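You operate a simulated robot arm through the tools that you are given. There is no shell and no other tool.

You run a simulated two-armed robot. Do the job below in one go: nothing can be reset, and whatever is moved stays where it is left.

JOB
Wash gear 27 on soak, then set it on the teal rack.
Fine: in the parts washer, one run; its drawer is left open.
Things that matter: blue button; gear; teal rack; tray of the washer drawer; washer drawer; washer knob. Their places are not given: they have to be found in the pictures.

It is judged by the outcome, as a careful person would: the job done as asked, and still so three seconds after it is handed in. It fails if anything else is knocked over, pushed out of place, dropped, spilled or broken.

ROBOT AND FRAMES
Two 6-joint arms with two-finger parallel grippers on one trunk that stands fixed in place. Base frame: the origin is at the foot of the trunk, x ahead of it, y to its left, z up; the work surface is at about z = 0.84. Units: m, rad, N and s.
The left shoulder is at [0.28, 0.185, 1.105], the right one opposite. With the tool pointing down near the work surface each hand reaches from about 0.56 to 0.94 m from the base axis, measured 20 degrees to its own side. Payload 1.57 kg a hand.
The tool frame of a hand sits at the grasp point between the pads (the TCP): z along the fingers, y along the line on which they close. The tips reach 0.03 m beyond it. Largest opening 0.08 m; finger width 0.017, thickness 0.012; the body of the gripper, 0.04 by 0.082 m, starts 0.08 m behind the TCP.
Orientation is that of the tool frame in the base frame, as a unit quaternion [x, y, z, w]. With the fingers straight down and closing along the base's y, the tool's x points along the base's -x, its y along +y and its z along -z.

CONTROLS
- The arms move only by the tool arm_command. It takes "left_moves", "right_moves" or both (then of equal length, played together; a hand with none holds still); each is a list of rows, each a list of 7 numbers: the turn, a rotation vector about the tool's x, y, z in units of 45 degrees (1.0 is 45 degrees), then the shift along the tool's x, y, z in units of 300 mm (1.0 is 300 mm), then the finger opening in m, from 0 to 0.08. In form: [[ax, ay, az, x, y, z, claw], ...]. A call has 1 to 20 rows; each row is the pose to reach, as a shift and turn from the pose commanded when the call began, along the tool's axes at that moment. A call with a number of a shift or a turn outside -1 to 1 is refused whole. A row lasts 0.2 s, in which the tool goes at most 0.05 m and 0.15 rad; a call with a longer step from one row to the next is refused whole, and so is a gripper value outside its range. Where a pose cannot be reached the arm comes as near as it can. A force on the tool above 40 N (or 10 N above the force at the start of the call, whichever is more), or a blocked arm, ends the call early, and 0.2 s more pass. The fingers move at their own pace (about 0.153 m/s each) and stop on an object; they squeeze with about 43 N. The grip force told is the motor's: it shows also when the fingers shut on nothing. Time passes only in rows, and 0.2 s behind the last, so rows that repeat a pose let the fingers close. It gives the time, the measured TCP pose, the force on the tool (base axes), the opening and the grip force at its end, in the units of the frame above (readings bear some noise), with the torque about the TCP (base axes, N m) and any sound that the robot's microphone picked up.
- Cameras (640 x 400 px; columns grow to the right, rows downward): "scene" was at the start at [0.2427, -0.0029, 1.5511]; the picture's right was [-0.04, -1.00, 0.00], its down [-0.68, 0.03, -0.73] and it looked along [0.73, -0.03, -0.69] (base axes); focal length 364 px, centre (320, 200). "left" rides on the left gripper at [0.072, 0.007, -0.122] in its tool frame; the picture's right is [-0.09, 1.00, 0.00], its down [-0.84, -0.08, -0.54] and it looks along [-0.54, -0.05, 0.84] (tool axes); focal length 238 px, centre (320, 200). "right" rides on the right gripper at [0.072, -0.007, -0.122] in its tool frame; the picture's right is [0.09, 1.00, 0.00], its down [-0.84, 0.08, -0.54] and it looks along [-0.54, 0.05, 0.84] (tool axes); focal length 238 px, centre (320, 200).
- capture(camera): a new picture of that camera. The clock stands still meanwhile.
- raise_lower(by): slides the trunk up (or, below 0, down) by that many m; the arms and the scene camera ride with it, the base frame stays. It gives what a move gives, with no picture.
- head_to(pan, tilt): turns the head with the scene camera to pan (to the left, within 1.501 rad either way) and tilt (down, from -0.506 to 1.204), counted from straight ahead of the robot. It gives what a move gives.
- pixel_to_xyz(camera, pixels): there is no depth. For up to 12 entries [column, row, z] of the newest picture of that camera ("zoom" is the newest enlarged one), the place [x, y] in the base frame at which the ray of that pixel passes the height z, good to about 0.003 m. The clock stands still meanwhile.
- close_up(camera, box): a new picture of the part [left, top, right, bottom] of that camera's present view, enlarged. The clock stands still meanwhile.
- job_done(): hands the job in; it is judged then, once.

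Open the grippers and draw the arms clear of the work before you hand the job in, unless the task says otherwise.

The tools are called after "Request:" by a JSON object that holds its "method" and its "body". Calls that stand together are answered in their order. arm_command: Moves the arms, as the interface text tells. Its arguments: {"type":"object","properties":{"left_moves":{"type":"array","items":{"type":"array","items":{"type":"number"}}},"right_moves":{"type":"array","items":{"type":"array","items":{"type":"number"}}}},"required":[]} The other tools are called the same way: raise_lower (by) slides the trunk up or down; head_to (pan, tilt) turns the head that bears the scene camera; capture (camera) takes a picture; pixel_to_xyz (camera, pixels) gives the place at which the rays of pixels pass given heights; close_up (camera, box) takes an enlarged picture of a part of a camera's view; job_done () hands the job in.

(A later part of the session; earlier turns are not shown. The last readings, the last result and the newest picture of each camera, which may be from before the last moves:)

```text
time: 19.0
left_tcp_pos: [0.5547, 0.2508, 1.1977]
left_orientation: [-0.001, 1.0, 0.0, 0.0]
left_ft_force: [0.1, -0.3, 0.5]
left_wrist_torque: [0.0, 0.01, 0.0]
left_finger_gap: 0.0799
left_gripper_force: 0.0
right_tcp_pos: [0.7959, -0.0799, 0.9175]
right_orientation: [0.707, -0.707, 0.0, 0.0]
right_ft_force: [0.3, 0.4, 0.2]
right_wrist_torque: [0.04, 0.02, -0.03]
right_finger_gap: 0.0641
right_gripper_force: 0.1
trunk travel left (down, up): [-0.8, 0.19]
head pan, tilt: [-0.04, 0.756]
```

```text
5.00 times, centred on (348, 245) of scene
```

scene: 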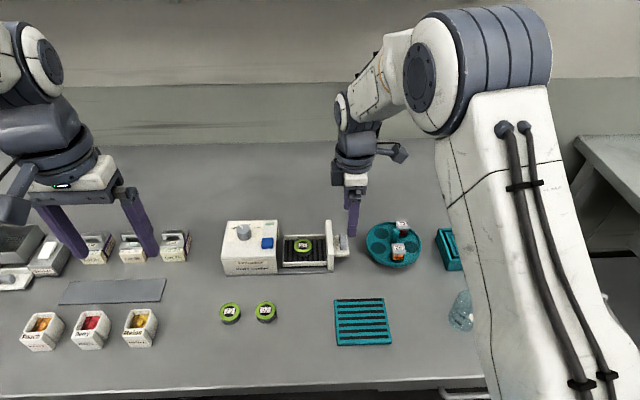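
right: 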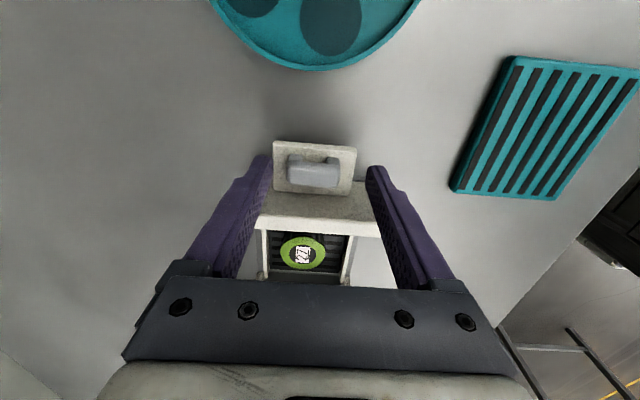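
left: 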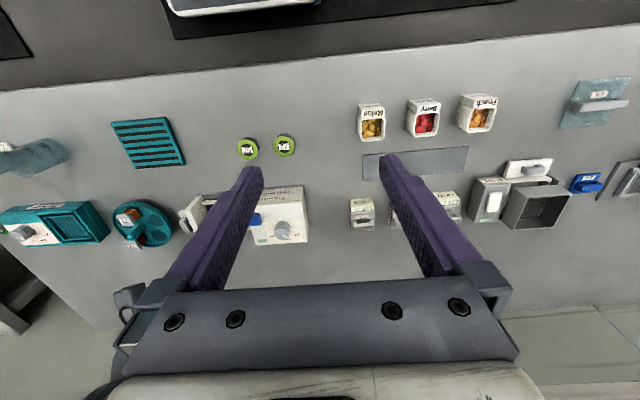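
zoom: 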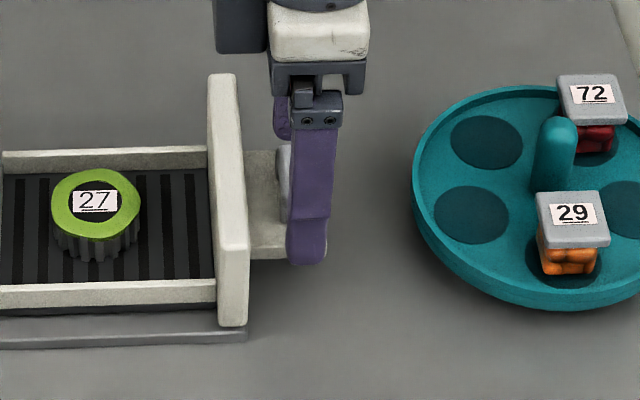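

The fingers straddle the handle bar ((315,170) between tips). I close on it.

Request:
{"method": "arm_command", "body": {"right_moves": [[0, 0, 0, 0, 0, 0.0, 0.045], [0, 0, 0, 0, 0, 0.0, 0.03], [0, 0, 0, 0, 0, 0.0, 0.025], [0, 0, 0, 0, 0, 0.0, 0.025]]}}

Request:
{"method": "capture", "body": {"camera": "right"}}

```text
time: 20.0
left_tcp_pos: [0.5557, 0.251, 1.1965]
left_orientation: [0.0, 1.0, 0.0, 0.001]
left_ft_force: [-0.2, 0.4, 0.3]
left_wrist_torque: [-0.03, 0.03, 0.03]
left_finger_gap: 0.0799
left_gripper_force: 0.1
right_tcp_pos: [0.7974, -0.0806, 0.9172]
right_orientation: [0.708, -0.707, 0.001, -0.002]
right_ft_force: [17.1, 0.4, 0.4]
right_wrist_torque: [0.17, -0.36, -0.02]
right_finger_gap: 0.0401
right_gripper_force: 8.3
trunk travel left (down, up): [-0.8, 0.19]
head pan, tilt: [-0.04, 0.756]
```

```text
taken
```

right: 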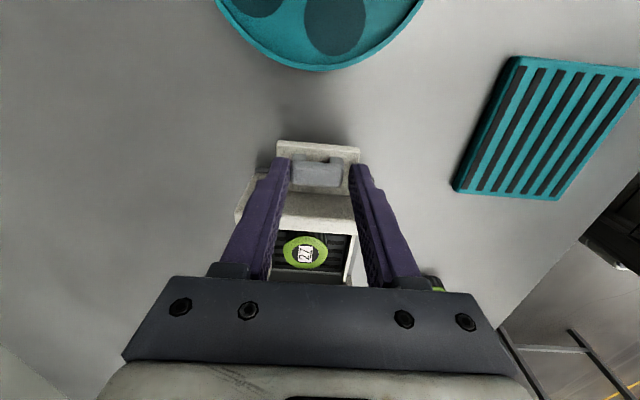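

The bar is gripped (gap 0.040) but with a 17 N side force, so I shift the hand 2 mm in +x to centre it and let it settle.

Request:
{"method": "arm_command", "body": {"right_moves": [[0, 0, 0, 0, -0.005, 0.0, 0.025], [0, 0, 0, 0, -0.008, 0.0, 0.025], [0, 0, 0, 0, -0.008, 0.0, 0.025]]}}

```text
time: 20.8
left_tcp_pos: [0.5549, 0.2516, 1.1965]
left_orientation: [0.0, 1.0, -0.001, 0.0]
left_ft_force: [-0.5, 0.4, 0.6]
left_wrist_torque: [-0.01, -0.01, 0.0]
left_finger_gap: 0.0801
left_gripper_force: 0.0
right_tcp_pos: [0.7998, -0.0802, 0.9175]
right_orientation: [-0.707, 0.707, 0.0, 0.0]
right_ft_force: [12.9, -1.2, -5.2]
right_wrist_torque: [0.04, -0.27, -0.02]
right_finger_gap: 0.0365
right_gripper_force: 6.7
trunk travel left (down, up): [-0.8, 0.19]
head pan, tilt: [-0.04, 0.756]
```

The fingers are still closing; I hold a few more rows to see if it settles.

Request:
{"method": "arm_command", "body": {"right_moves": [[0, 0, 0, 0, 0, 0.0, 0.025], [0, 0, 0, 0, -0.004, 0.0, 0.025], [0, 0, 0, 0, -0.004, 0.0, 0.025]]}}

Request:
{"method": "close_up", "body": {"camera": "right", "box": [240, 120, 400, 220]}}

```text
time: 21.6
left_tcp_pos: [0.5557, 0.2513, 1.1973]
left_orientation: [0.001, 1.0, 0.001, 0.0]
left_ft_force: [0.2, -0.3, 0.5]
left_wrist_torque: [0.0, -0.01, -0.01]
left_finger_gap: 0.0798
left_gripper_force: 0.1
right_tcp_pos: [0.8005, -0.0786, 0.9184]
right_orientation: [-0.707, 0.707, 0.002, -0.002]
right_ft_force: [1.7, -1.0, -5.6]
right_wrist_torque: [0.34, -0.01, -0.05]
right_finger_gap: 0.0354
right_gripper_force: 42.4
trunk travel left (down, up): [-0.8, 0.19]
head pan, tilt: [-0.04, 0.756]
```

```text
4.00 times, centred on (320, 170) of right
```

zoom: 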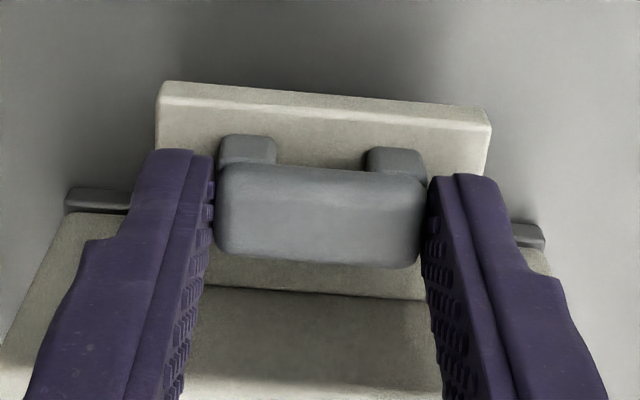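

Gripped firmly now (gap 0.035, 42 N, side force gone). I push the drawer in along +y in small steps.

Request:
{"method": "arm_command", "body": {"right_moves": [[0, 0, 0, -0.03, 0, 0, 0.025], [0, 0, 0, -0.07, 0, 0, 0.025], [0, 0, 0, -0.11, 0, 0, 0.025], [0, 0, 0, -0.15, 0, 0, 0.025], [0, 0, 0, -0.19, 0, 0, 0.025], [0, 0, 0, -0.23, 0, 0, 0.025], [0, 0, 0, -0.26, 0, 0, 0.025], [0, 0, 0, -0.26, 0, 0, 0.025]]}}

Request:
{"method": "close_up", "body": {"camera": "scene", "box": [200, 195, 376, 305]}}

```text
time: 23.4
left_tcp_pos: [0.5552, 0.2506, 1.1966]
left_orientation: [0.0, 1.0, -0.001, 0.001]
left_ft_force: [-0.5, 0.1, 0.1]
left_wrist_torque: [0.03, -0.02, 0.02]
left_finger_gap: 0.0801
left_gripper_force: 0.1
right_tcp_pos: [0.8004, -0.0025, 0.9183]
right_orientation: [0.707, -0.707, 0.0, 0.001]
right_ft_force: [-16.1, -1.6, -3.8]
right_wrist_torque: [-0.41, 0.32, 0.02]
right_finger_gap: 0.0354
right_gripper_force: 42.4
trunk travel left (down, up): [-0.8, 0.19]
head pan, tilt: [-0.04, 0.756]
```

```text
3.64 times, centred on (288, 250) of scene
```

zoom: 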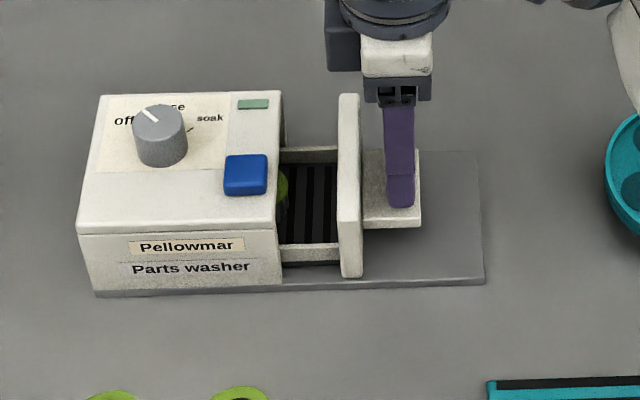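

The drawer is gliding in with about 4 cm left (zoom panel at 340 vs housing at 282). I continue, easing 1 mm back in x to relieve the side force.

Request:
{"method": "arm_command", "body": {"right_moves": [[0, 0, 0, -0.02, 0.005, 0, 0.025], [0, 0, 0, -0.05, 0.005, 0, 0.025], [0, 0, 0, -0.08, 0.005, 0, 0.025], [0, 0, 0, -0.1, 0.005, 0, 0.025], [0, 0, 0, -0.12, 0.005, 0, 0.025], [0, 0, 0, -0.14, 0.005, 0, 0.025], [0, 0, 0, -0.155, 0.005, 0, 0.025], [0, 0, 0, -0.17, 0.005, 0, 0.025]]}}

Request:
{"method": "close_up", "body": {"camera": "scene", "box": [200, 195, 376, 305]}}

```text
time: 25.2
left_tcp_pos: [0.5548, 0.2496, 1.1982]
left_orientation: [-0.001, 1.0, 0.001, 0.0]
left_ft_force: [0.3, 0.1, -0.3]
left_wrist_torque: [0.0, 0.03, -0.04]
left_finger_gap: 0.0799
left_gripper_force: 0.2
right_tcp_pos: [0.7998, 0.0462, 0.919]
right_orientation: [0.708, -0.706, 0.001, 0.003]
right_ft_force: [-7.2, -31.3, 1.6]
right_wrist_torque: [-0.99, 0.14, 0.0]
right_finger_gap: 0.0355
right_gripper_force: 42.4
trunk travel left (down, up): [-0.8, 0.19]
head pan, tilt: [-0.04, 0.756]
```

```text
3.64 times, centred on (288, 250) of scene
```

zoom: 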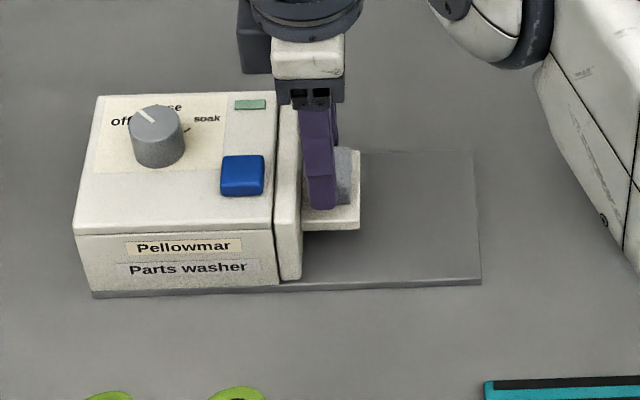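

The drawer is shut (31 N of resistance). I relax the push, open the fingers and rise straight up.

Request:
{"method": "arm_command", "body": {"right_moves": [[0, 0, 0, 0.012, 0, 0, 0.025], [0, 0, 0, 0.015, 0, 0, 0.045], [0, 0, 0, 0.015, 0, 0, 0.06], [0, 0, 0, 0.015, 0, 0, 0.06], [0, 0, 0, 0.015, 0, -0.08, 0.06], [0, 0, 0, 0.015, 0, -0.2, 0.06], [0, 0, 0, 0.015, 0, -0.34, 0.06], [0, 0, 0, 0.015, 0, -0.45, 0.06]]}}

Request:
{"method": "close_up", "body": {"camera": "scene", "box": [200, 195, 376, 305]}}

Request:
{"method": "capture", "body": {"camera": "right"}}

```text
time: 27.0
left_tcp_pos: [0.555, 0.2504, 1.1968]
left_orientation: [0.0, 1.0, 0.0, 0.001]
left_ft_force: [-0.6, 0.3, -0.5]
left_wrist_torque: [0.0, 0.02, 0.0]
left_finger_gap: 0.0799
left_gripper_force: 0.2
right_tcp_pos: [0.8009, 0.0418, 1.053]
right_orientation: [-0.707, 0.708, 0.001, 0.0]
right_ft_force: [0.3, -0.1, 0.4]
right_wrist_torque: [-0.02, -0.01, 0.02]
right_finger_gap: 0.0601
right_gripper_force: 0.1
trunk travel left (down, up): [-0.8, 0.19]
head pan, tilt: [-0.04, 0.756]
```

```text
3.64 times, centred on (288, 250) of scene
```

zoom: 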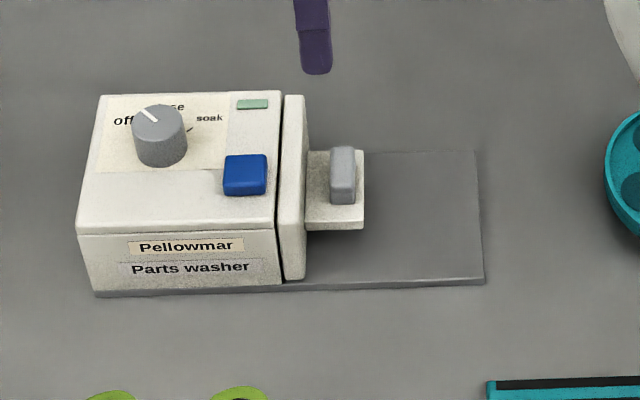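

```text
taken
```

right: 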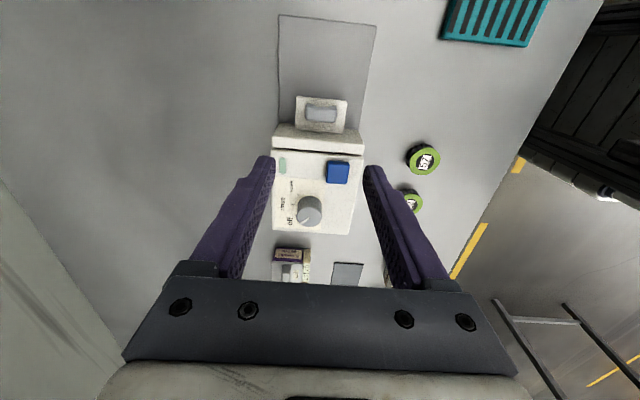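

The drawer stands a hair open (gap at zoom 280–284) after I relaxed while still gripping. I'll nudge it shut with closed fingertips on the panel above the bar; first I measure the panel.

Request:
{"method": "close_up", "body": {"camera": "right", "box": [256, 90, 384, 170]}}

Request:
{"method": "pixel_to_xyz", "body": {"camera": "right", "pixels": [[321, 115, 0.9], [320, 136, 0.93], [320, 149, 0.93], [320, 152, 0.92], [310, 211, 0.93], [338, 172, 0.92]]}}

Request:
{"method": "pixel_to_xyz", "body": {"camera": "scene", "pixels": [[280.5, 240, 0.93], [284, 240, 0.93], [267, 241, 0.92], [294, 238, 0.9]]}}

```text
5.00 times, centred on (320, 130) of right
```

zoom: 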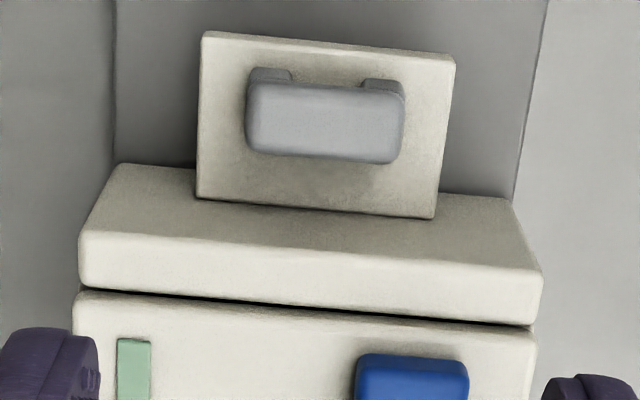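

```text
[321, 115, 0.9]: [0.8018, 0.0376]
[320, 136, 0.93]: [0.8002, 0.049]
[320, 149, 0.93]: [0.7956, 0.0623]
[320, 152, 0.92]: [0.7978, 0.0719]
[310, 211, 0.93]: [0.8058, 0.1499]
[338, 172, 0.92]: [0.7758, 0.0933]
```

```text
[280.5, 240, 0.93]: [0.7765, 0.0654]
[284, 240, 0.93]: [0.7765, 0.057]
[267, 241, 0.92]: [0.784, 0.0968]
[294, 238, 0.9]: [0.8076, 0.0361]
```

Panel outer face is at y≈0.050, bar centre at y≈0.038 (top 0.90). I close the fingers, back off to y 0.025, and descend to put the tips at z≈0.907 above the bar.

Request:
{"method": "arm_command", "body": {"right_moves": [[0, 0, 0, 0.03, 0, 0, 0.03], [0, 0, 0, 0.06, 0, 0, 0.0], [0, 0, 0, 0.06, 0, 0.12, 0.0], [0, 0, 0, 0.06, 0, 0.24, 0.0], [0, 0, 0, 0.06, 0, 0.33, 0.0], [0, 0, 0, 0.06, 0, 0.385, 0.0], [0, 0, 0, 0.06, 0, 0.385, 0.0]]}}

Request:
{"method": "capture", "body": {"camera": "right"}}

Request:
{"method": "close_up", "body": {"camera": "scene", "box": [200, 195, 376, 305]}}

```text
time: 28.6
left_tcp_pos: [0.5551, 0.2502, 1.1966]
left_orientation: [0.0, 1.0, 0.0, 0.0]
left_ft_force: [0.4, -0.6, -0.1]
left_wrist_torque: [0.01, -0.01, -0.02]
left_finger_gap: 0.0799
left_gripper_force: 0.1
right_tcp_pos: [0.7997, 0.0258, 0.9371]
right_orientation: [-0.707, 0.707, 0.0, 0.0]
right_ft_force: [-0.3, -0.5, -0.8]
right_wrist_torque: [0.01, 0.03, -0.01]
right_finger_gap: 0.0001
right_gripper_force: 21.1
trunk travel left (down, up): [-0.8, 0.19]
head pan, tilt: [-0.04, 0.756]
```

```text
taken
```

right: 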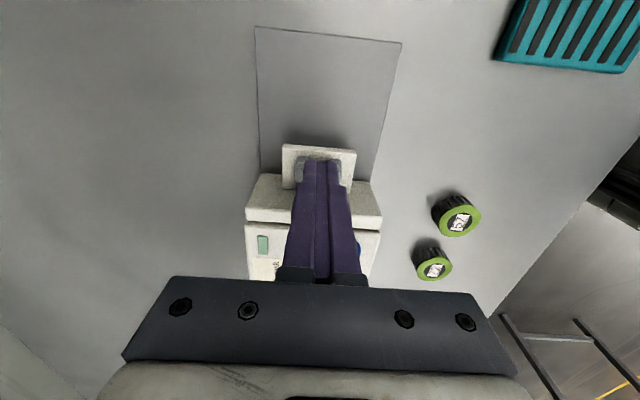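

```text
3.64 times, centred on (288, 250) of scene
```

zoom: 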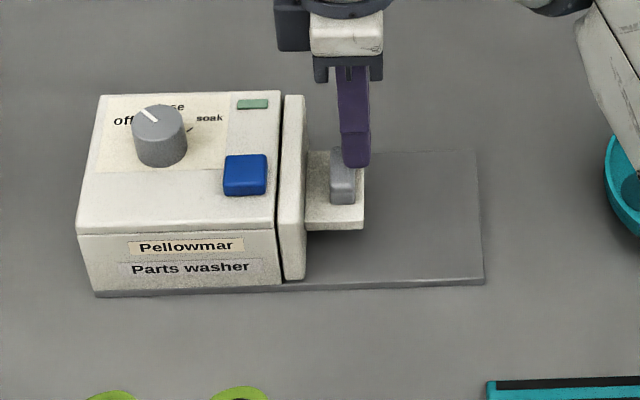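

The closed tips hover above the bar, no contact. I push toward the panel (+y) in small steps.

Request:
{"method": "arm_command", "body": {"right_moves": [[0, 0, 0, -0.03, 0, 0, 0.0], [0, 0, 0, -0.05, 0, 0, 0.0], [0, 0, 0, -0.06, 0, 0, 0.0], [0, 0, 0, -0.067, 0, 0, 0.0]]}}

Request:
{"method": "close_up", "body": {"camera": "scene", "box": [200, 195, 376, 305]}}

```text
time: 29.6
left_tcp_pos: [0.5554, 0.2499, 1.197]
left_orientation: [0.0, 1.0, 0.0, 0.0]
left_ft_force: [0.5, -0.4, -0.8]
left_wrist_torque: [-0.01, 0.0, -0.01]
left_finger_gap: 0.0802
left_gripper_force: 0.1
right_tcp_pos: [0.8001, 0.0456, 0.9389]
right_orientation: [0.708, -0.707, -0.001, 0.0]
right_ft_force: [0.5, 0.1, 0.2]
right_wrist_torque: [0.0, 0.02, 0.01]
right_finger_gap: 0.0
right_gripper_force: 21.4
trunk travel left (down, up): [-0.8, 0.19]
head pan, tilt: [-0.04, 0.756]
```

```text
3.64 times, centred on (288, 250) of scene
```

zoom: 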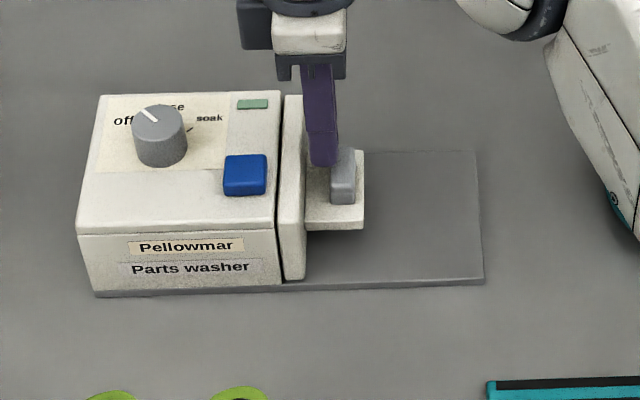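

No resisting force yet, though the gap seems smaller. I push another few mm in fine steps.

Request:
{"method": "arm_command", "body": {"right_moves": [[0, 0, 0, -0.007, 0, 0, 0.0], [0, 0, 0, -0.014, 0, 0, 0.0], [0, 0, 0, -0.014, 0, 0, 0.0]]}}

Request:
{"method": "close_up", "body": {"camera": "scene", "box": [200, 195, 376, 305]}}

```text
time: 30.4
left_tcp_pos: [0.5553, 0.2507, 1.197]
left_orientation: [0.001, 1.0, 0.001, 0.0]
left_ft_force: [-0.4, 0.2, 0.0]
left_wrist_torque: [0.03, -0.04, 0.04]
left_finger_gap: 0.0799
left_gripper_force: 0.1
right_tcp_pos: [0.8012, 0.0487, 0.9372]
right_orientation: [-0.707, 0.707, 0.0, 0.0]
right_ft_force: [0.6, -0.2, -0.8]
right_wrist_torque: [-0.01, -0.03, -0.01]
right_finger_gap: 0.0005
right_gripper_force: 21.4
trunk travel left (down, up): [-0.8, 0.19]
head pan, tilt: [-0.04, 0.756]
```

```text
3.64 times, centred on (288, 250) of scene
```

zoom: 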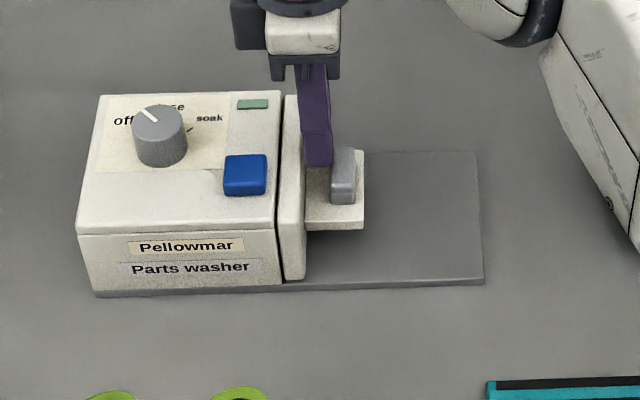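

Still no contact. I push on in 1.5 mm steps.

Request:
{"method": "arm_command", "body": {"right_moves": [[0, 0, 0, -0.006, 0, 0, 0.0], [0, 0, 0, -0.012, 0, 0, 0.0], [0, 0, 0, -0.018, 0, 0, 0.0], [0, 0, 0, -0.024, 0, 0, 0.0]]}}

Request:
{"method": "close_up", "body": {"camera": "scene", "box": [256, 210, 336, 260]}}

Request:
{"method": "capture", "body": {"camera": "right"}}

```text
time: 31.4
left_tcp_pos: [0.5564, 0.2497, 1.1964]
left_orientation: [0.001, 1.0, 0.001, 0.0]
left_ft_force: [0.0, 0.2, -0.1]
left_wrist_torque: [0.0, 0.01, 0.01]
left_finger_gap: 0.0797
left_gripper_force: 0.1
right_tcp_pos: [0.8003, 0.0523, 0.938]
right_orientation: [-0.706, 0.708, -0.001, -0.002]
right_ft_force: [4.4, -23.0, -0.2]
right_wrist_torque: [-0.62, 0.02, 0.0]
right_finger_gap: 0.0
right_gripper_force: 21.1
trunk travel left (down, up): [-0.8, 0.19]
head pan, tilt: [-0.04, 0.756]
```

```text
8.00 times, centred on (296, 235) of scene
```

zoom: 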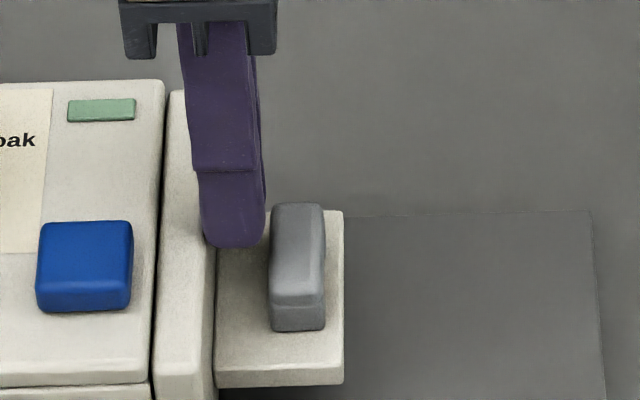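

```text
taken
```

right: 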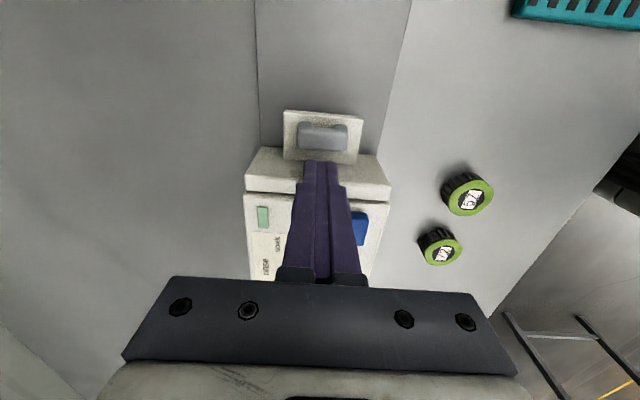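

The panel is firmly against the housing (23 N). I back off, rise, and retreat the right hand to the right so the left hand can work.

Request:
{"method": "arm_command", "body": {"right_moves": [[0, 0, 0, 0.025, 0, 0, 0.0], [0, 0, 0, 0.03, 0, -0.1, 0.0], [0, 0, 0, 0.03, 0, -0.22, 0.0], [0, 0, 0, 0.03, 0, -0.36, 0.0], [0, 0, 0, 0.08, 0, -0.48, 0.02], [0, 0, 0, 0.22, 0, -0.52, 0.04], [0, 0, 0, 0.36, 0, -0.52, 0.06], [0, 0, 0, 0.5, 0, -0.52, 0.06], [0, 0, 0, 0.64, 0, -0.52, 0.06], [0, 0, 0, 0.78, 0, -0.52, 0.06]]}}

Request:
{"method": "capture", "body": {"camera": "scene"}}

Request:
{"method": "close_up", "body": {"camera": "scene", "box": [208, 205, 304, 265]}}

Request:
{"method": "close_up", "body": {"camera": "left", "box": [200, 170, 360, 270]}}

```text
time: 33.6
left_tcp_pos: [0.5538, 0.2507, 1.1954]
left_orientation: [0.0, 1.0, 0.0, -0.001]
left_ft_force: [-0.7, 0.5, 0.7]
left_wrist_torque: [-0.02, -0.03, 0.01]
left_finger_gap: 0.0799
left_gripper_force: 0.1
right_tcp_pos: [0.8006, -0.1799, 1.0947]
right_orientation: [0.708, -0.706, 0.001, 0.0]
right_ft_force: [0.0, -0.2, 0.6]
right_wrist_torque: [0.01, 0.02, -0.02]
right_finger_gap: 0.0599
right_gripper_force: 0.0
trunk travel left (down, up): [-0.8, 0.19]
head pan, tilt: [-0.04, 0.756]
```

```text
taken
```

scene: 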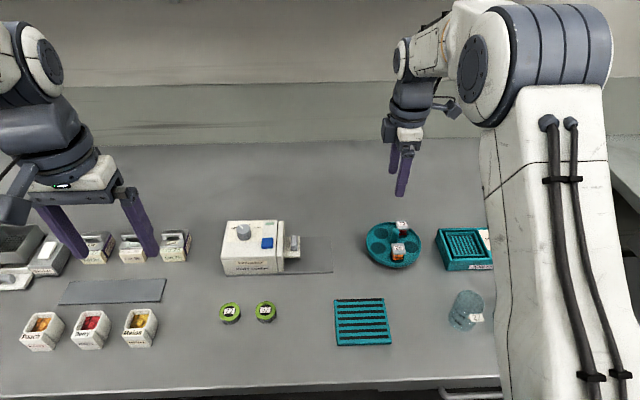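

```text
6.67 times, centred on (256, 235) of scene
```

zoom: 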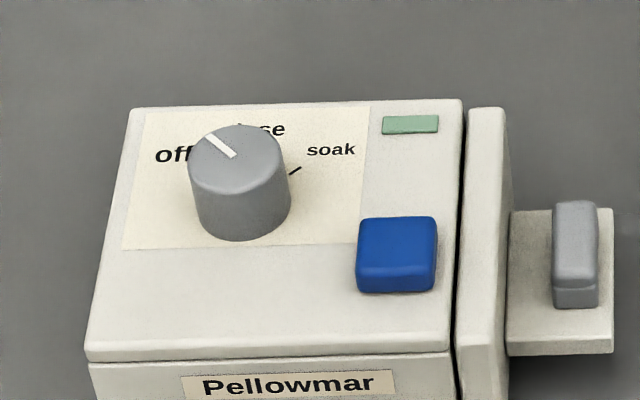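

```text
4.00 times, centred on (280, 220) of left
```

zoom: 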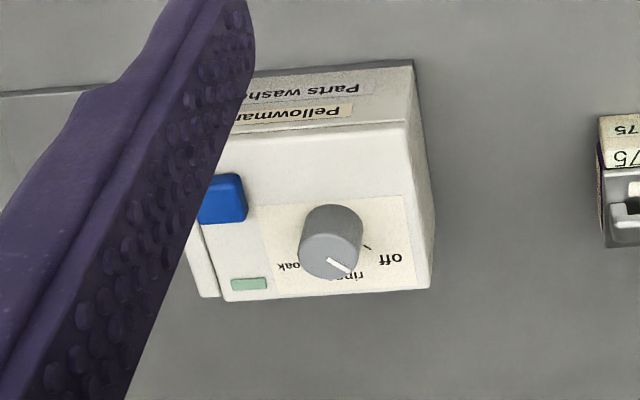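

The drawer is closed; knob pointer is at "off" (about 45° left of straight ahead), rinse straight ahead, soak tick about 45° right. I bring the left hand above the knob for a closer look.

Request:
{"method": "arm_command", "body": {"left_moves": [[0, 0, 0, -0.07, -0.04, 0.06, 0.07], [0, 0, 0, -0.15, -0.08, 0.12, 0.06], [0, 0, 0, -0.23, -0.12, 0.18, 0.06], [0, 0, 0, -0.31, -0.17, 0.24, 0.06], [0, 0, 0, -0.39, -0.22, 0.3, 0.06], [0, 0, 0, -0.47, -0.27, 0.36, 0.06], [0, 0, 0, -0.55, -0.31, 0.4, 0.06], [0, 0, 0, -0.61, -0.345, 0.44, 0.06], [0, 0, 0, -0.61, -0.345, 0.44, 0.06]]}}

Request:
{"method": "capture", "body": {"camera": "left"}}

Request:
{"method": "close_up", "body": {"camera": "left", "box": [240, 80, 400, 180]}}

```text
time: 35.6
left_tcp_pos: [0.7364, 0.1471, 1.0631]
left_orientation: [0.0, 1.0, -0.001, 0.001]
left_ft_force: [1.1, -0.4, -0.3]
left_wrist_torque: [0.02, 0.01, -0.01]
left_finger_gap: 0.0602
left_gripper_force: 0.1
right_tcp_pos: [0.8013, -0.1788, 1.0947]
right_orientation: [0.707, -0.707, 0.001, 0.0]
right_ft_force: [-0.7, 0.6, 0.0]
right_wrist_torque: [-0.04, 0.02, 0.0]
right_finger_gap: 0.06
right_gripper_force: 0.1
trunk travel left (down, up): [-0.8, 0.19]
head pan, tilt: [-0.04, 0.756]
```

```text
taken
```

left: 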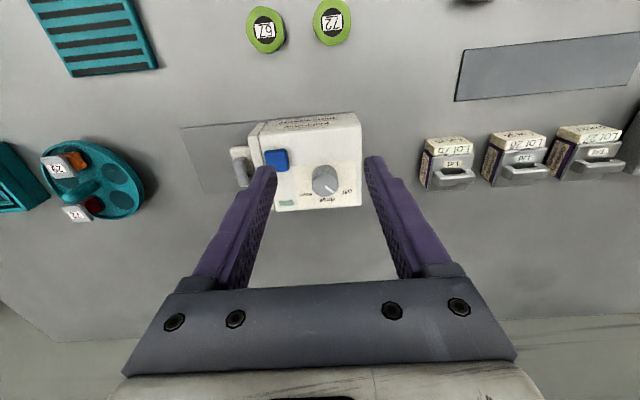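

```text
4.00 times, centred on (320, 130) of left
```

zoom: 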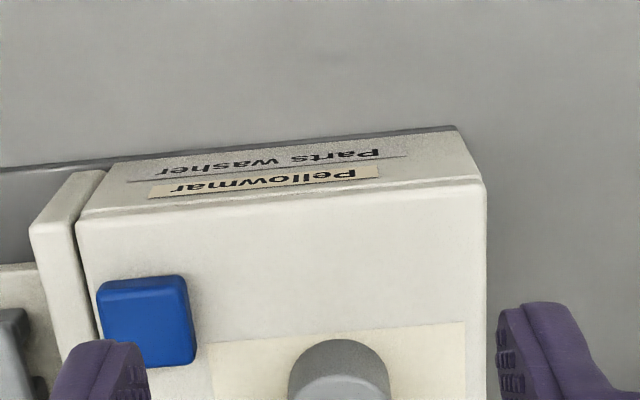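

Now the knob is at left-camera (326,181). I zoom on it to see its top and the ticks.

Request:
{"method": "close_up", "body": {"camera": "left", "box": [272, 155, 368, 215]}}

Request:
{"method": "pixel_to_xyz", "body": {"camera": "zoom", "pixels": [[372, 185, 0.92], [372, 185, 0.93], [372, 185, 0.94]]}}

Request:
{"method": "pixel_to_xyz", "body": {"camera": "scene", "pixels": [[243.5, 228, 0.92], [243.5, 228, 0.93], [243.5, 228, 0.94], [243.5, 228, 0.95]]}}

```text
6.67 times, centred on (320, 185) of left
```

zoom: 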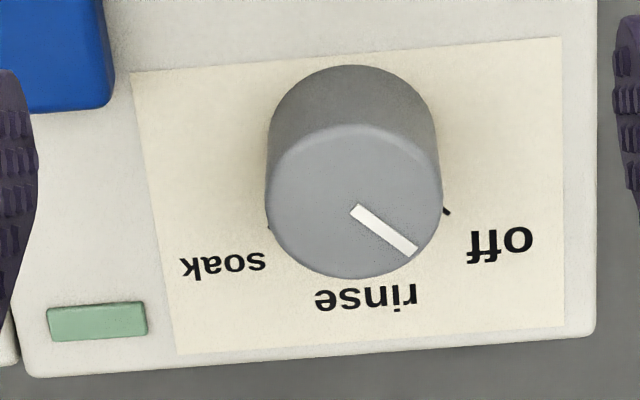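

```text
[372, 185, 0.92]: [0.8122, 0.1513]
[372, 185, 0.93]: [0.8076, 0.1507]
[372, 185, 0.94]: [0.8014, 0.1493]
```

```text
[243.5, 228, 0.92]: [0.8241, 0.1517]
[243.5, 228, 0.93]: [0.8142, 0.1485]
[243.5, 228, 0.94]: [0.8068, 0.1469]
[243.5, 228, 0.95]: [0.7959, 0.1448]
```

I recompute the knob top centre from this zoom at (354,203) and the pointer tip at (414,250).

Request:
{"method": "pixel_to_xyz", "body": {"camera": "zoom", "pixels": [[354, 203, 0.93], [354, 203, 0.94], [354, 203, 0.95], [414, 250, 0.94], [265, 203, 0.94], [442, 203, 0.94], [446, 211, 0.91], [270, 227, 0.91], [354, 278, 0.94], [354, 125, 0.94], [75, 70, 0.925]]}}

```text
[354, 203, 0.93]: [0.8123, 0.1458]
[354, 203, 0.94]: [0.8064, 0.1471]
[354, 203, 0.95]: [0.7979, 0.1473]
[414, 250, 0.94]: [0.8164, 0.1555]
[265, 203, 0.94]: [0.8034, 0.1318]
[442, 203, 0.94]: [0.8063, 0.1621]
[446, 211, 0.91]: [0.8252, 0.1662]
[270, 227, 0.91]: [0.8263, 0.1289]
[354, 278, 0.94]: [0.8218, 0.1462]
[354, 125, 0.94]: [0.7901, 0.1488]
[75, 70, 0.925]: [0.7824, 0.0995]
```

The knob top is at z≈0.94, centre (0.806, 0.147), diameter 0.030; soak is 90° clockwise from off. I move above it and pre-turn the left hand 45° counter-clockwise.

Request:
{"method": "arm_command", "body": {"left_moves": [[0, 0, -0.17, -0.08, 0, 0.04, 0.05], [0, 0, -0.34, -0.16, 0, 0.08, 0.05], [0, 0, -0.51, -0.232, 0, 0.12, 0.05], [0, 0, -0.68, -0.232, 0, 0.16, 0.05], [0, 0, -0.85, -0.232, 0, 0.2, 0.05], [0, 0, -1.0, -0.232, 0, 0.2, 0.05], [0, 0, -1.0, -0.232, 0, 0.2, 0.05]]}}

Request:
{"method": "capture", "body": {"camera": "left"}}

Request:
{"method": "capture", "body": {"camera": "scene"}}

```text
time: 37.2
left_tcp_pos: [0.8076, 0.1473, 1.0042]
left_orientation: [-0.384, 0.923, 0.0, 0.0]
left_ft_force: [-0.8, -0.7, 0.1]
left_wrist_torque: [0.0, -0.03, -0.01]
left_finger_gap: 0.0501
left_gripper_force: 0.0
right_tcp_pos: [0.8002, -0.1792, 1.0948]
right_orientation: [-0.706, 0.708, 0.0, 0.0]
right_ft_force: [0.1, -0.4, 0.3]
right_wrist_torque: [-0.01, -0.02, 0.03]
right_finger_gap: 0.0601
right_gripper_force: 0.0
trunk travel left (down, up): [-0.8, 0.19]
head pan, tilt: [-0.04, 0.756]
```

```text
taken
```

left: 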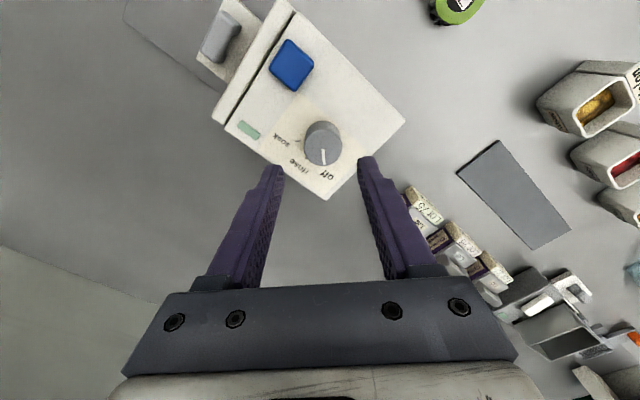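

```text
taken
```

scene: 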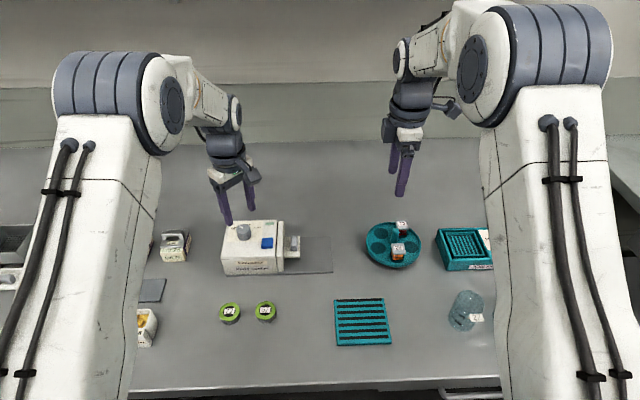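

Hand turned 45°; I check the knob top centre again from this view.

Request:
{"method": "close_up", "body": {"camera": "left", "box": [272, 115, 368, 175]}}

Request:
{"method": "pixel_to_xyz", "body": {"camera": "left", "pixels": [[322.5, 150, 0.94], [322.5, 150, 0.95], [278, 163, 0.974], [366, 158, 0.974]]}}

```text
6.67 times, centred on (320, 145) of left
```

zoom: 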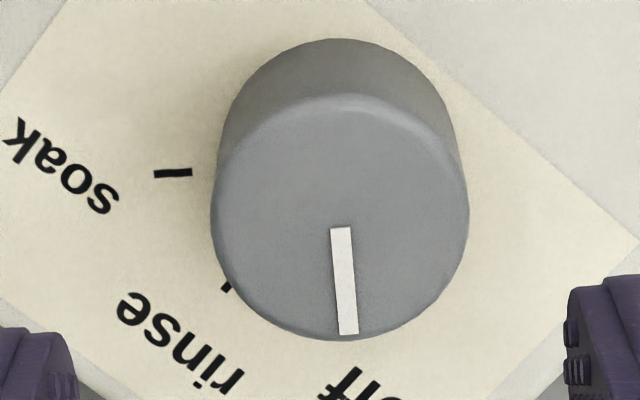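

```text
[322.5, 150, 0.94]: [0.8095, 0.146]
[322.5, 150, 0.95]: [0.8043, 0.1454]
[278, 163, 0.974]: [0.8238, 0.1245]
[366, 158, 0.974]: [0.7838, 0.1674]
```

Knob centre agrees within 2 mm of the TCP. I descend so the tips reach z≈0.92 and close on the knob.

Request:
{"method": "arm_command", "body": {"left_moves": [[0, 0, 0, 0, 0, 0.07, 0.05], [0, 0, 0, 0, 0, 0.13, 0.05], [0, 0, 0, 0, 0, 0.165, 0.05], [0, 0, 0, 0, 0, 0.178, 0.05], [0, 0, 0, 0, 0, 0.178, 0.05]]}}

Request:
{"method": "capture", "body": {"camera": "left"}}

Request:
{"method": "close_up", "body": {"camera": "scene", "box": [200, 190, 328, 270]}}

```text
time: 38.4
left_tcp_pos: [0.8068, 0.147, 0.9512]
left_orientation: [-0.382, 0.924, 0.0, 0.001]
left_ft_force: [0.5, -0.1, 0.3]
left_wrist_torque: [0.03, 0.0, 0.01]
left_finger_gap: 0.0499
left_gripper_force: 0.0
right_tcp_pos: [0.8009, -0.1785, 1.0947]
right_orientation: [-0.707, 0.707, 0.0, -0.001]
right_ft_force: [0.5, -0.2, -0.5]
right_wrist_torque: [0.02, 0.0, -0.04]
right_finger_gap: 0.0601
right_gripper_force: 0.1
trunk travel left (down, up): [-0.8, 0.19]
head pan, tilt: [-0.04, 0.756]
```

```text
taken
```

left: 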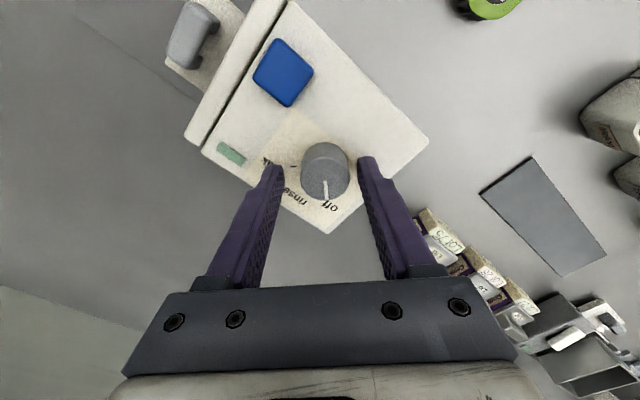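

```text
5.00 times, centred on (264, 230) of scene
```

zoom: 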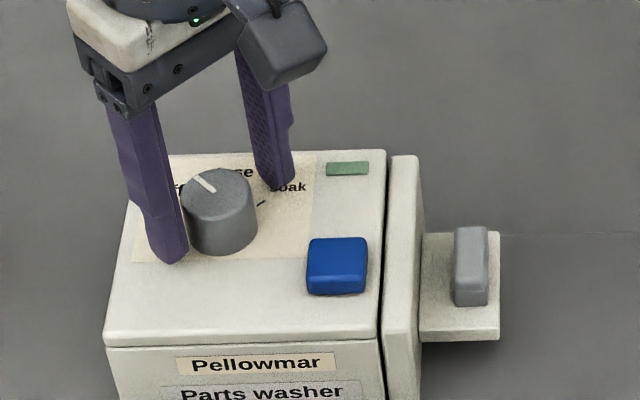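

The knob sits between the fingers. I close on it.

Request:
{"method": "arm_command", "body": {"left_moves": [[0, 0, 0, 0, 0, 0, 0.036], [0, 0, 0, 0, 0, 0, 0.025], [0, 0, 0, 0, 0, 0, 0.02], [0, 0, 0, 0, 0, 0, 0.02], [0, 0, 0, 0, 0, 0, 0.02]]}}

```text
time: 39.6
left_tcp_pos: [0.8058, 0.1471, 0.9517]
left_orientation: [-0.382, 0.924, 0.0, -0.001]
left_ft_force: [-11.8, 13.4, 1.4]
left_wrist_torque: [0.32, 0.12, -0.05]
left_finger_gap: 0.0355
left_gripper_force: 9.0
right_tcp_pos: [0.8001, -0.1782, 1.0957]
right_orientation: [0.707, -0.707, 0.0, 0.001]
right_ft_force: [0.0, 0.7, -0.2]
right_wrist_torque: [-0.03, -0.02, 0.01]
right_finger_gap: 0.0603
right_gripper_force: 0.1
trunk travel left (down, up): [-0.8, 0.19]
head pan, tilt: [-0.04, 0.756]
```

One finger touches first (gap 0.0355, push along tool +y), so I shift the hand about 2.7 mm along tool +y to centre on the knob.

Request:
{"method": "arm_command", "body": {"left_moves": [[0, 0, 0, 0, 0.005, 0, 0.02], [0, 0, 0, 0, 0.009, 0, 0.02], [0, 0, 0, 0, 0.009, 0, 0.02], [0, 0, 0, 0, 0.009, 0, 0.02]]}}

```text
time: 40.6
left_tcp_pos: [0.8046, 0.1479, 0.9501]
left_orientation: [-0.382, 0.924, 0.0, -0.001]
left_ft_force: [-9.9, 7.3, -6.9]
left_wrist_torque: [0.04, -0.38, -0.03]
left_finger_gap: 0.0316
left_gripper_force: 39.8
right_tcp_pos: [0.7998, -0.1791, 1.0954]
right_orientation: [-0.707, 0.707, -0.001, 0.0]
right_ft_force: [0.4, 1.0, -0.3]
right_wrist_torque: [0.01, -0.01, 0.0]
right_finger_gap: 0.0598
right_gripper_force: 0.0
trunk travel left (down, up): [-0.8, 0.19]
head pan, tilt: [-0.04, 0.756]
```

Knob gripped (gap 0.0316, 40 N). I turn 45° clockwise, watching forces.

Request:
{"method": "arm_command", "body": {"left_moves": [[0, 0, 0, 0, 0.003, 0, 0.02], [0, 0, 0.15, 0, 0.003, 0, 0.02], [0, 0, 0.3, 0, 0.003, 0, 0.02], [0, 0, 0.45, 0, 0.003, 0, 0.02], [0, 0, 0.6, 0, 0.003, 0, 0.02], [0, 0, 0.75, 0, 0.003, 0, 0.02], [0, 0, 0.9, 0, 0.003, 0, 0.02], [0, 0, 1.0, 0, 0.003, 0, 0.02], [0, 0, 1.0, 0, 0.003, 0, 0.02]]}}

Request:
{"method": "close_up", "body": {"camera": "scene", "box": [200, 190, 328, 270]}}

Request:
{"method": "capture", "body": {"camera": "left"}}

```text
time: 42.6
left_tcp_pos: [0.8037, 0.1486, 0.9512]
left_orientation: [0.0, 1.0, 0.0, -0.001]
left_ft_force: [-11.1, -17.1, -9.6]
left_wrist_torque: [-0.08, 0.13, 0.03]
left_finger_gap: 0.0316
left_gripper_force: 40.2
right_tcp_pos: [0.7997, -0.1799, 1.0965]
right_orientation: [0.707, -0.707, 0.0, 0.0]
right_ft_force: [0.4, 0.4, -0.1]
right_wrist_torque: [0.05, 0.01, -0.03]
right_finger_gap: 0.0599
right_gripper_force: 0.1
trunk travel left (down, up): [-0.8, 0.19]
head pan, tilt: [-0.04, 0.756]
```

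```text
5.00 times, centred on (264, 230) of scene
```

zoom: 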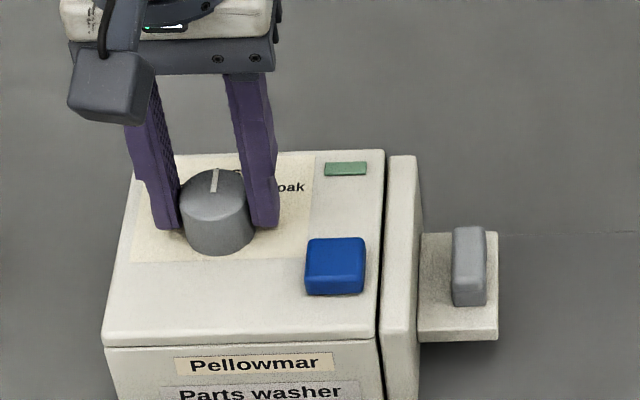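

```text
taken
```

left: 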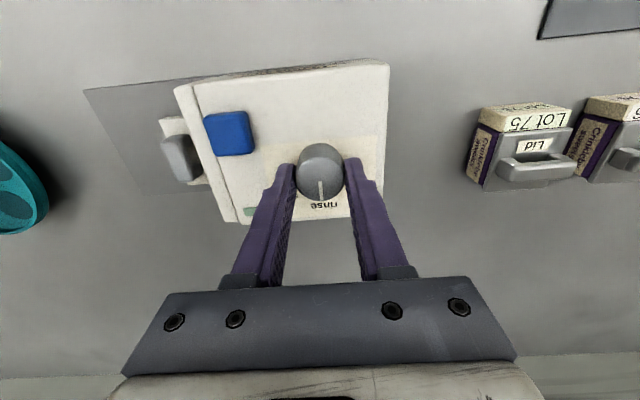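

The pointer is now straight ahead at rinse. I turn another 45° clockwise to soak, shifting slightly (−y) to relieve the side force.

Request:
{"method": "arm_command", "body": {"left_moves": [[0, 0, 0, 0.003, -0.005, 0, 0.02], [0, 0, 0.15, 0.003, -0.005, 0, 0.02], [0, 0, 0.3, 0.003, -0.005, 0, 0.02], [0, 0, 0.45, 0.003, -0.005, 0, 0.02], [0, 0, 0.6, 0.003, -0.005, 0, 0.02], [0, 0, 0.75, 0.003, -0.005, 0, 0.02], [0, 0, 0.9, 0.003, -0.005, 0, 0.02], [0, 0, 1.0, 0.003, -0.005, 0, 0.02], [0, 0, 1.0, 0.003, -0.005, 0, 0.02]]}}

Request:
{"method": "close_up", "body": {"camera": "scene", "box": [200, 190, 328, 270]}}

Request:
{"method": "close_up", "body": {"camera": "left", "box": [240, 130, 400, 230]}}

```text
time: 44.6
left_tcp_pos: [0.8053, 0.1479, 0.9511]
left_orientation: [0.383, 0.924, 0.0, -0.001]
left_ft_force: [2.4, -9.7, -11.1]
left_wrist_torque: [-0.91, -0.03, 0.03]
left_finger_gap: 0.0317
left_gripper_force: 40.6
right_tcp_pos: [0.8006, -0.1786, 1.0948]
right_orientation: [0.707, -0.707, 0.0, 0.0]
right_ft_force: [-0.5, 0.7, -0.4]
right_wrist_torque: [0.02, -0.01, 0.03]
right_finger_gap: 0.0602
right_gripper_force: 0.0
trunk travel left (down, up): [-0.8, 0.19]
head pan, tilt: [-0.04, 0.756]
```

```text
5.00 times, centred on (264, 230) of scene
```

zoom: 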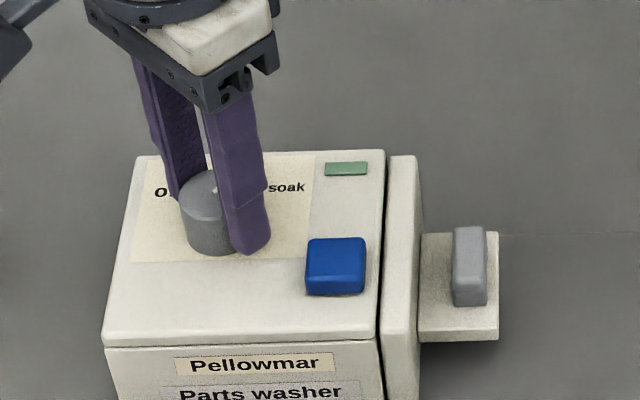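

```text
4.00 times, centred on (320, 180) of left
```

zoom: 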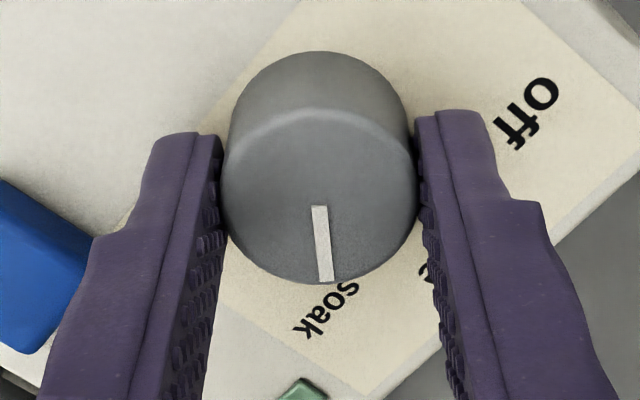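

The pointer now points to soak. I open the fingers and rise to check it.

Request:
{"method": "arm_command", "body": {"left_moves": [[0, 0, 0, 0, 0, 0, 0.035], [0, 0, 0, 0, 0, 0, 0.05], [0, 0, 0, 0, 0, 0, 0.05], [0, 0, 0, 0, 0, -0.07, 0.05], [0, 0, 0, 0, 0, -0.17, 0.05], [0, 0, 0, 0, 0, -0.3, 0.05], [0, 0, 0, 0, 0, -0.3, 0.05]]}}

Request:
{"method": "capture", "body": {"camera": "left"}}

Request:
{"method": "close_up", "body": {"camera": "scene", "box": [200, 190, 328, 270]}}

```text
time: 46.2
left_tcp_pos: [0.8024, 0.1493, 1.0444]
left_orientation: [0.382, 0.924, 0.0, 0.0]
left_ft_force: [-1.1, -0.8, 0.5]
left_wrist_torque: [-0.01, -0.02, -0.01]
left_finger_gap: 0.0502
left_gripper_force: 0.1
right_tcp_pos: [0.8013, -0.1792, 1.095]
right_orientation: [-0.707, 0.707, 0.0, 0.001]
right_ft_force: [-0.3, 1.1, 0.3]
right_wrist_torque: [0.04, 0.0, -0.02]
right_finger_gap: 0.0602
right_gripper_force: 0.0
trunk travel left (down, up): [-0.8, 0.19]
head pan, tilt: [-0.04, 0.756]
```

```text
taken
```

left: 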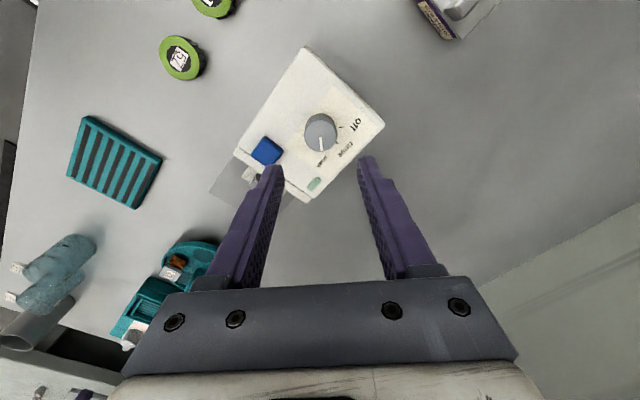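

```text
5.00 times, centred on (264, 230) of scene
```

zoom: 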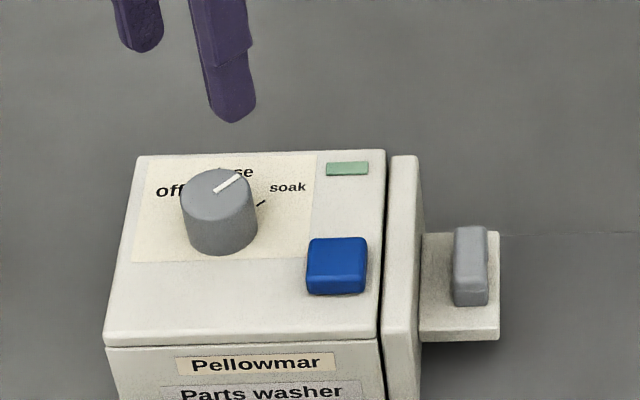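

The knob points to soak and the drawer is still closed. Next I close the left fingers and move over the blue button (0.774, 0.095), staying above it.

Request:
{"method": "arm_command", "body": {"left_moves": [[0, 0, 0, -0.02, -0.06, 0, 0.02], [0, 0, 0, -0.04, -0.13, 0, 0.0], [0, 0, 0, -0.058, -0.195, 0, 0.0], [0, 0, 0, -0.058, -0.195, 0.08, 0.0], [0, 0, 0, -0.058, -0.195, 0.16, 0.0], [0, 0, 0, -0.058, -0.195, 0.22, 0.0], [0, 0, 0, -0.058, -0.195, 0.25, 0.0], [0, 0, 0, -0.058, -0.195, 0.25, 0.0]]}}

Request:
{"method": "capture", "body": {"camera": "left"}}

Request:
{"method": "close_up", "body": {"camera": "scene", "box": [200, 190, 328, 270]}}

```text
time: 48.0
left_tcp_pos: [0.775, 0.0953, 0.966]
left_orientation: [0.383, 0.924, -0.001, 0.0]
left_ft_force: [-0.5, 0.5, 0.6]
left_wrist_torque: [-0.01, -0.01, 0.0]
left_finger_gap: 0.0
left_gripper_force: 21.3
right_tcp_pos: [0.8008, -0.1794, 1.095]
right_orientation: [-0.707, 0.707, 0.0, 0.0]
right_ft_force: [-0.4, 0.7, -0.9]
right_wrist_torque: [0.03, 0.01, -0.03]
right_finger_gap: 0.06
right_gripper_force: 0.1
trunk travel left (down, up): [-0.8, 0.19]
head pan, tilt: [-0.04, 0.756]
```

```text
taken
```

left: 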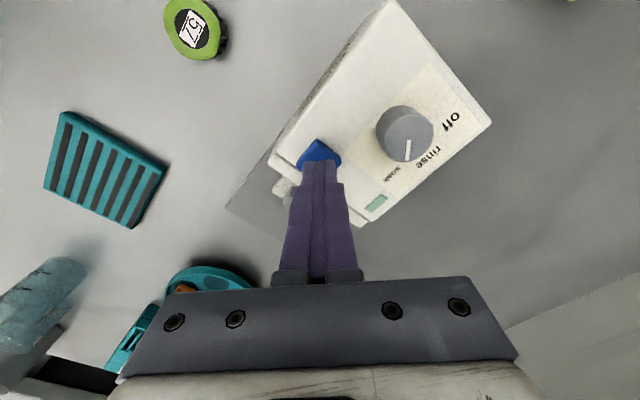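

```text
5.00 times, centred on (264, 230) of scene
```

zoom: 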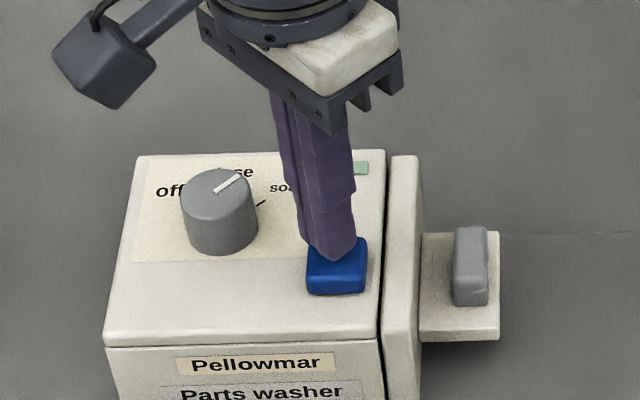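

The closed tips are right above the button. I press down in small steps until I feel it.

Request:
{"method": "arm_command", "body": {"left_moves": [[0, 0, 0, 0, 0, 0.02, 0.0], [0, 0, 0, 0, 0, 0.035, 0.0], [0, 0, 0, 0, 0, 0.045, 0.0], [0, 0, 0, 0, 0, 0.052, 0.0]]}}

Request:
{"method": "close_up", "body": {"camera": "scene", "box": [200, 190, 328, 270]}}

```text
time: 49.0
left_tcp_pos: [0.7735, 0.0947, 0.9524]
left_orientation: [0.383, 0.924, 0.0, 0.001]
left_ft_force: [1.6, -1.9, 7.7]
left_wrist_torque: [-0.06, -0.04, 0.01]
left_finger_gap: 0.0001
left_gripper_force: 21.3
right_tcp_pos: [0.8003, -0.1787, 1.096]
right_orientation: [0.707, -0.707, 0.0, 0.001]
right_ft_force: [0.1, 0.2, 0.2]
right_wrist_torque: [0.02, 0.0, -0.01]
right_finger_gap: 0.0602
right_gripper_force: 0.1
trunk travel left (down, up): [-0.8, 0.19]
head pan, tilt: [-0.04, 0.756]
heard: click
```

```text
5.00 times, centred on (264, 230) of scene
```

zoom: 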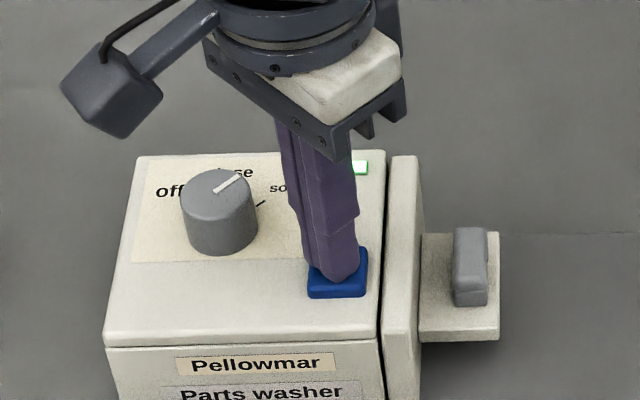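

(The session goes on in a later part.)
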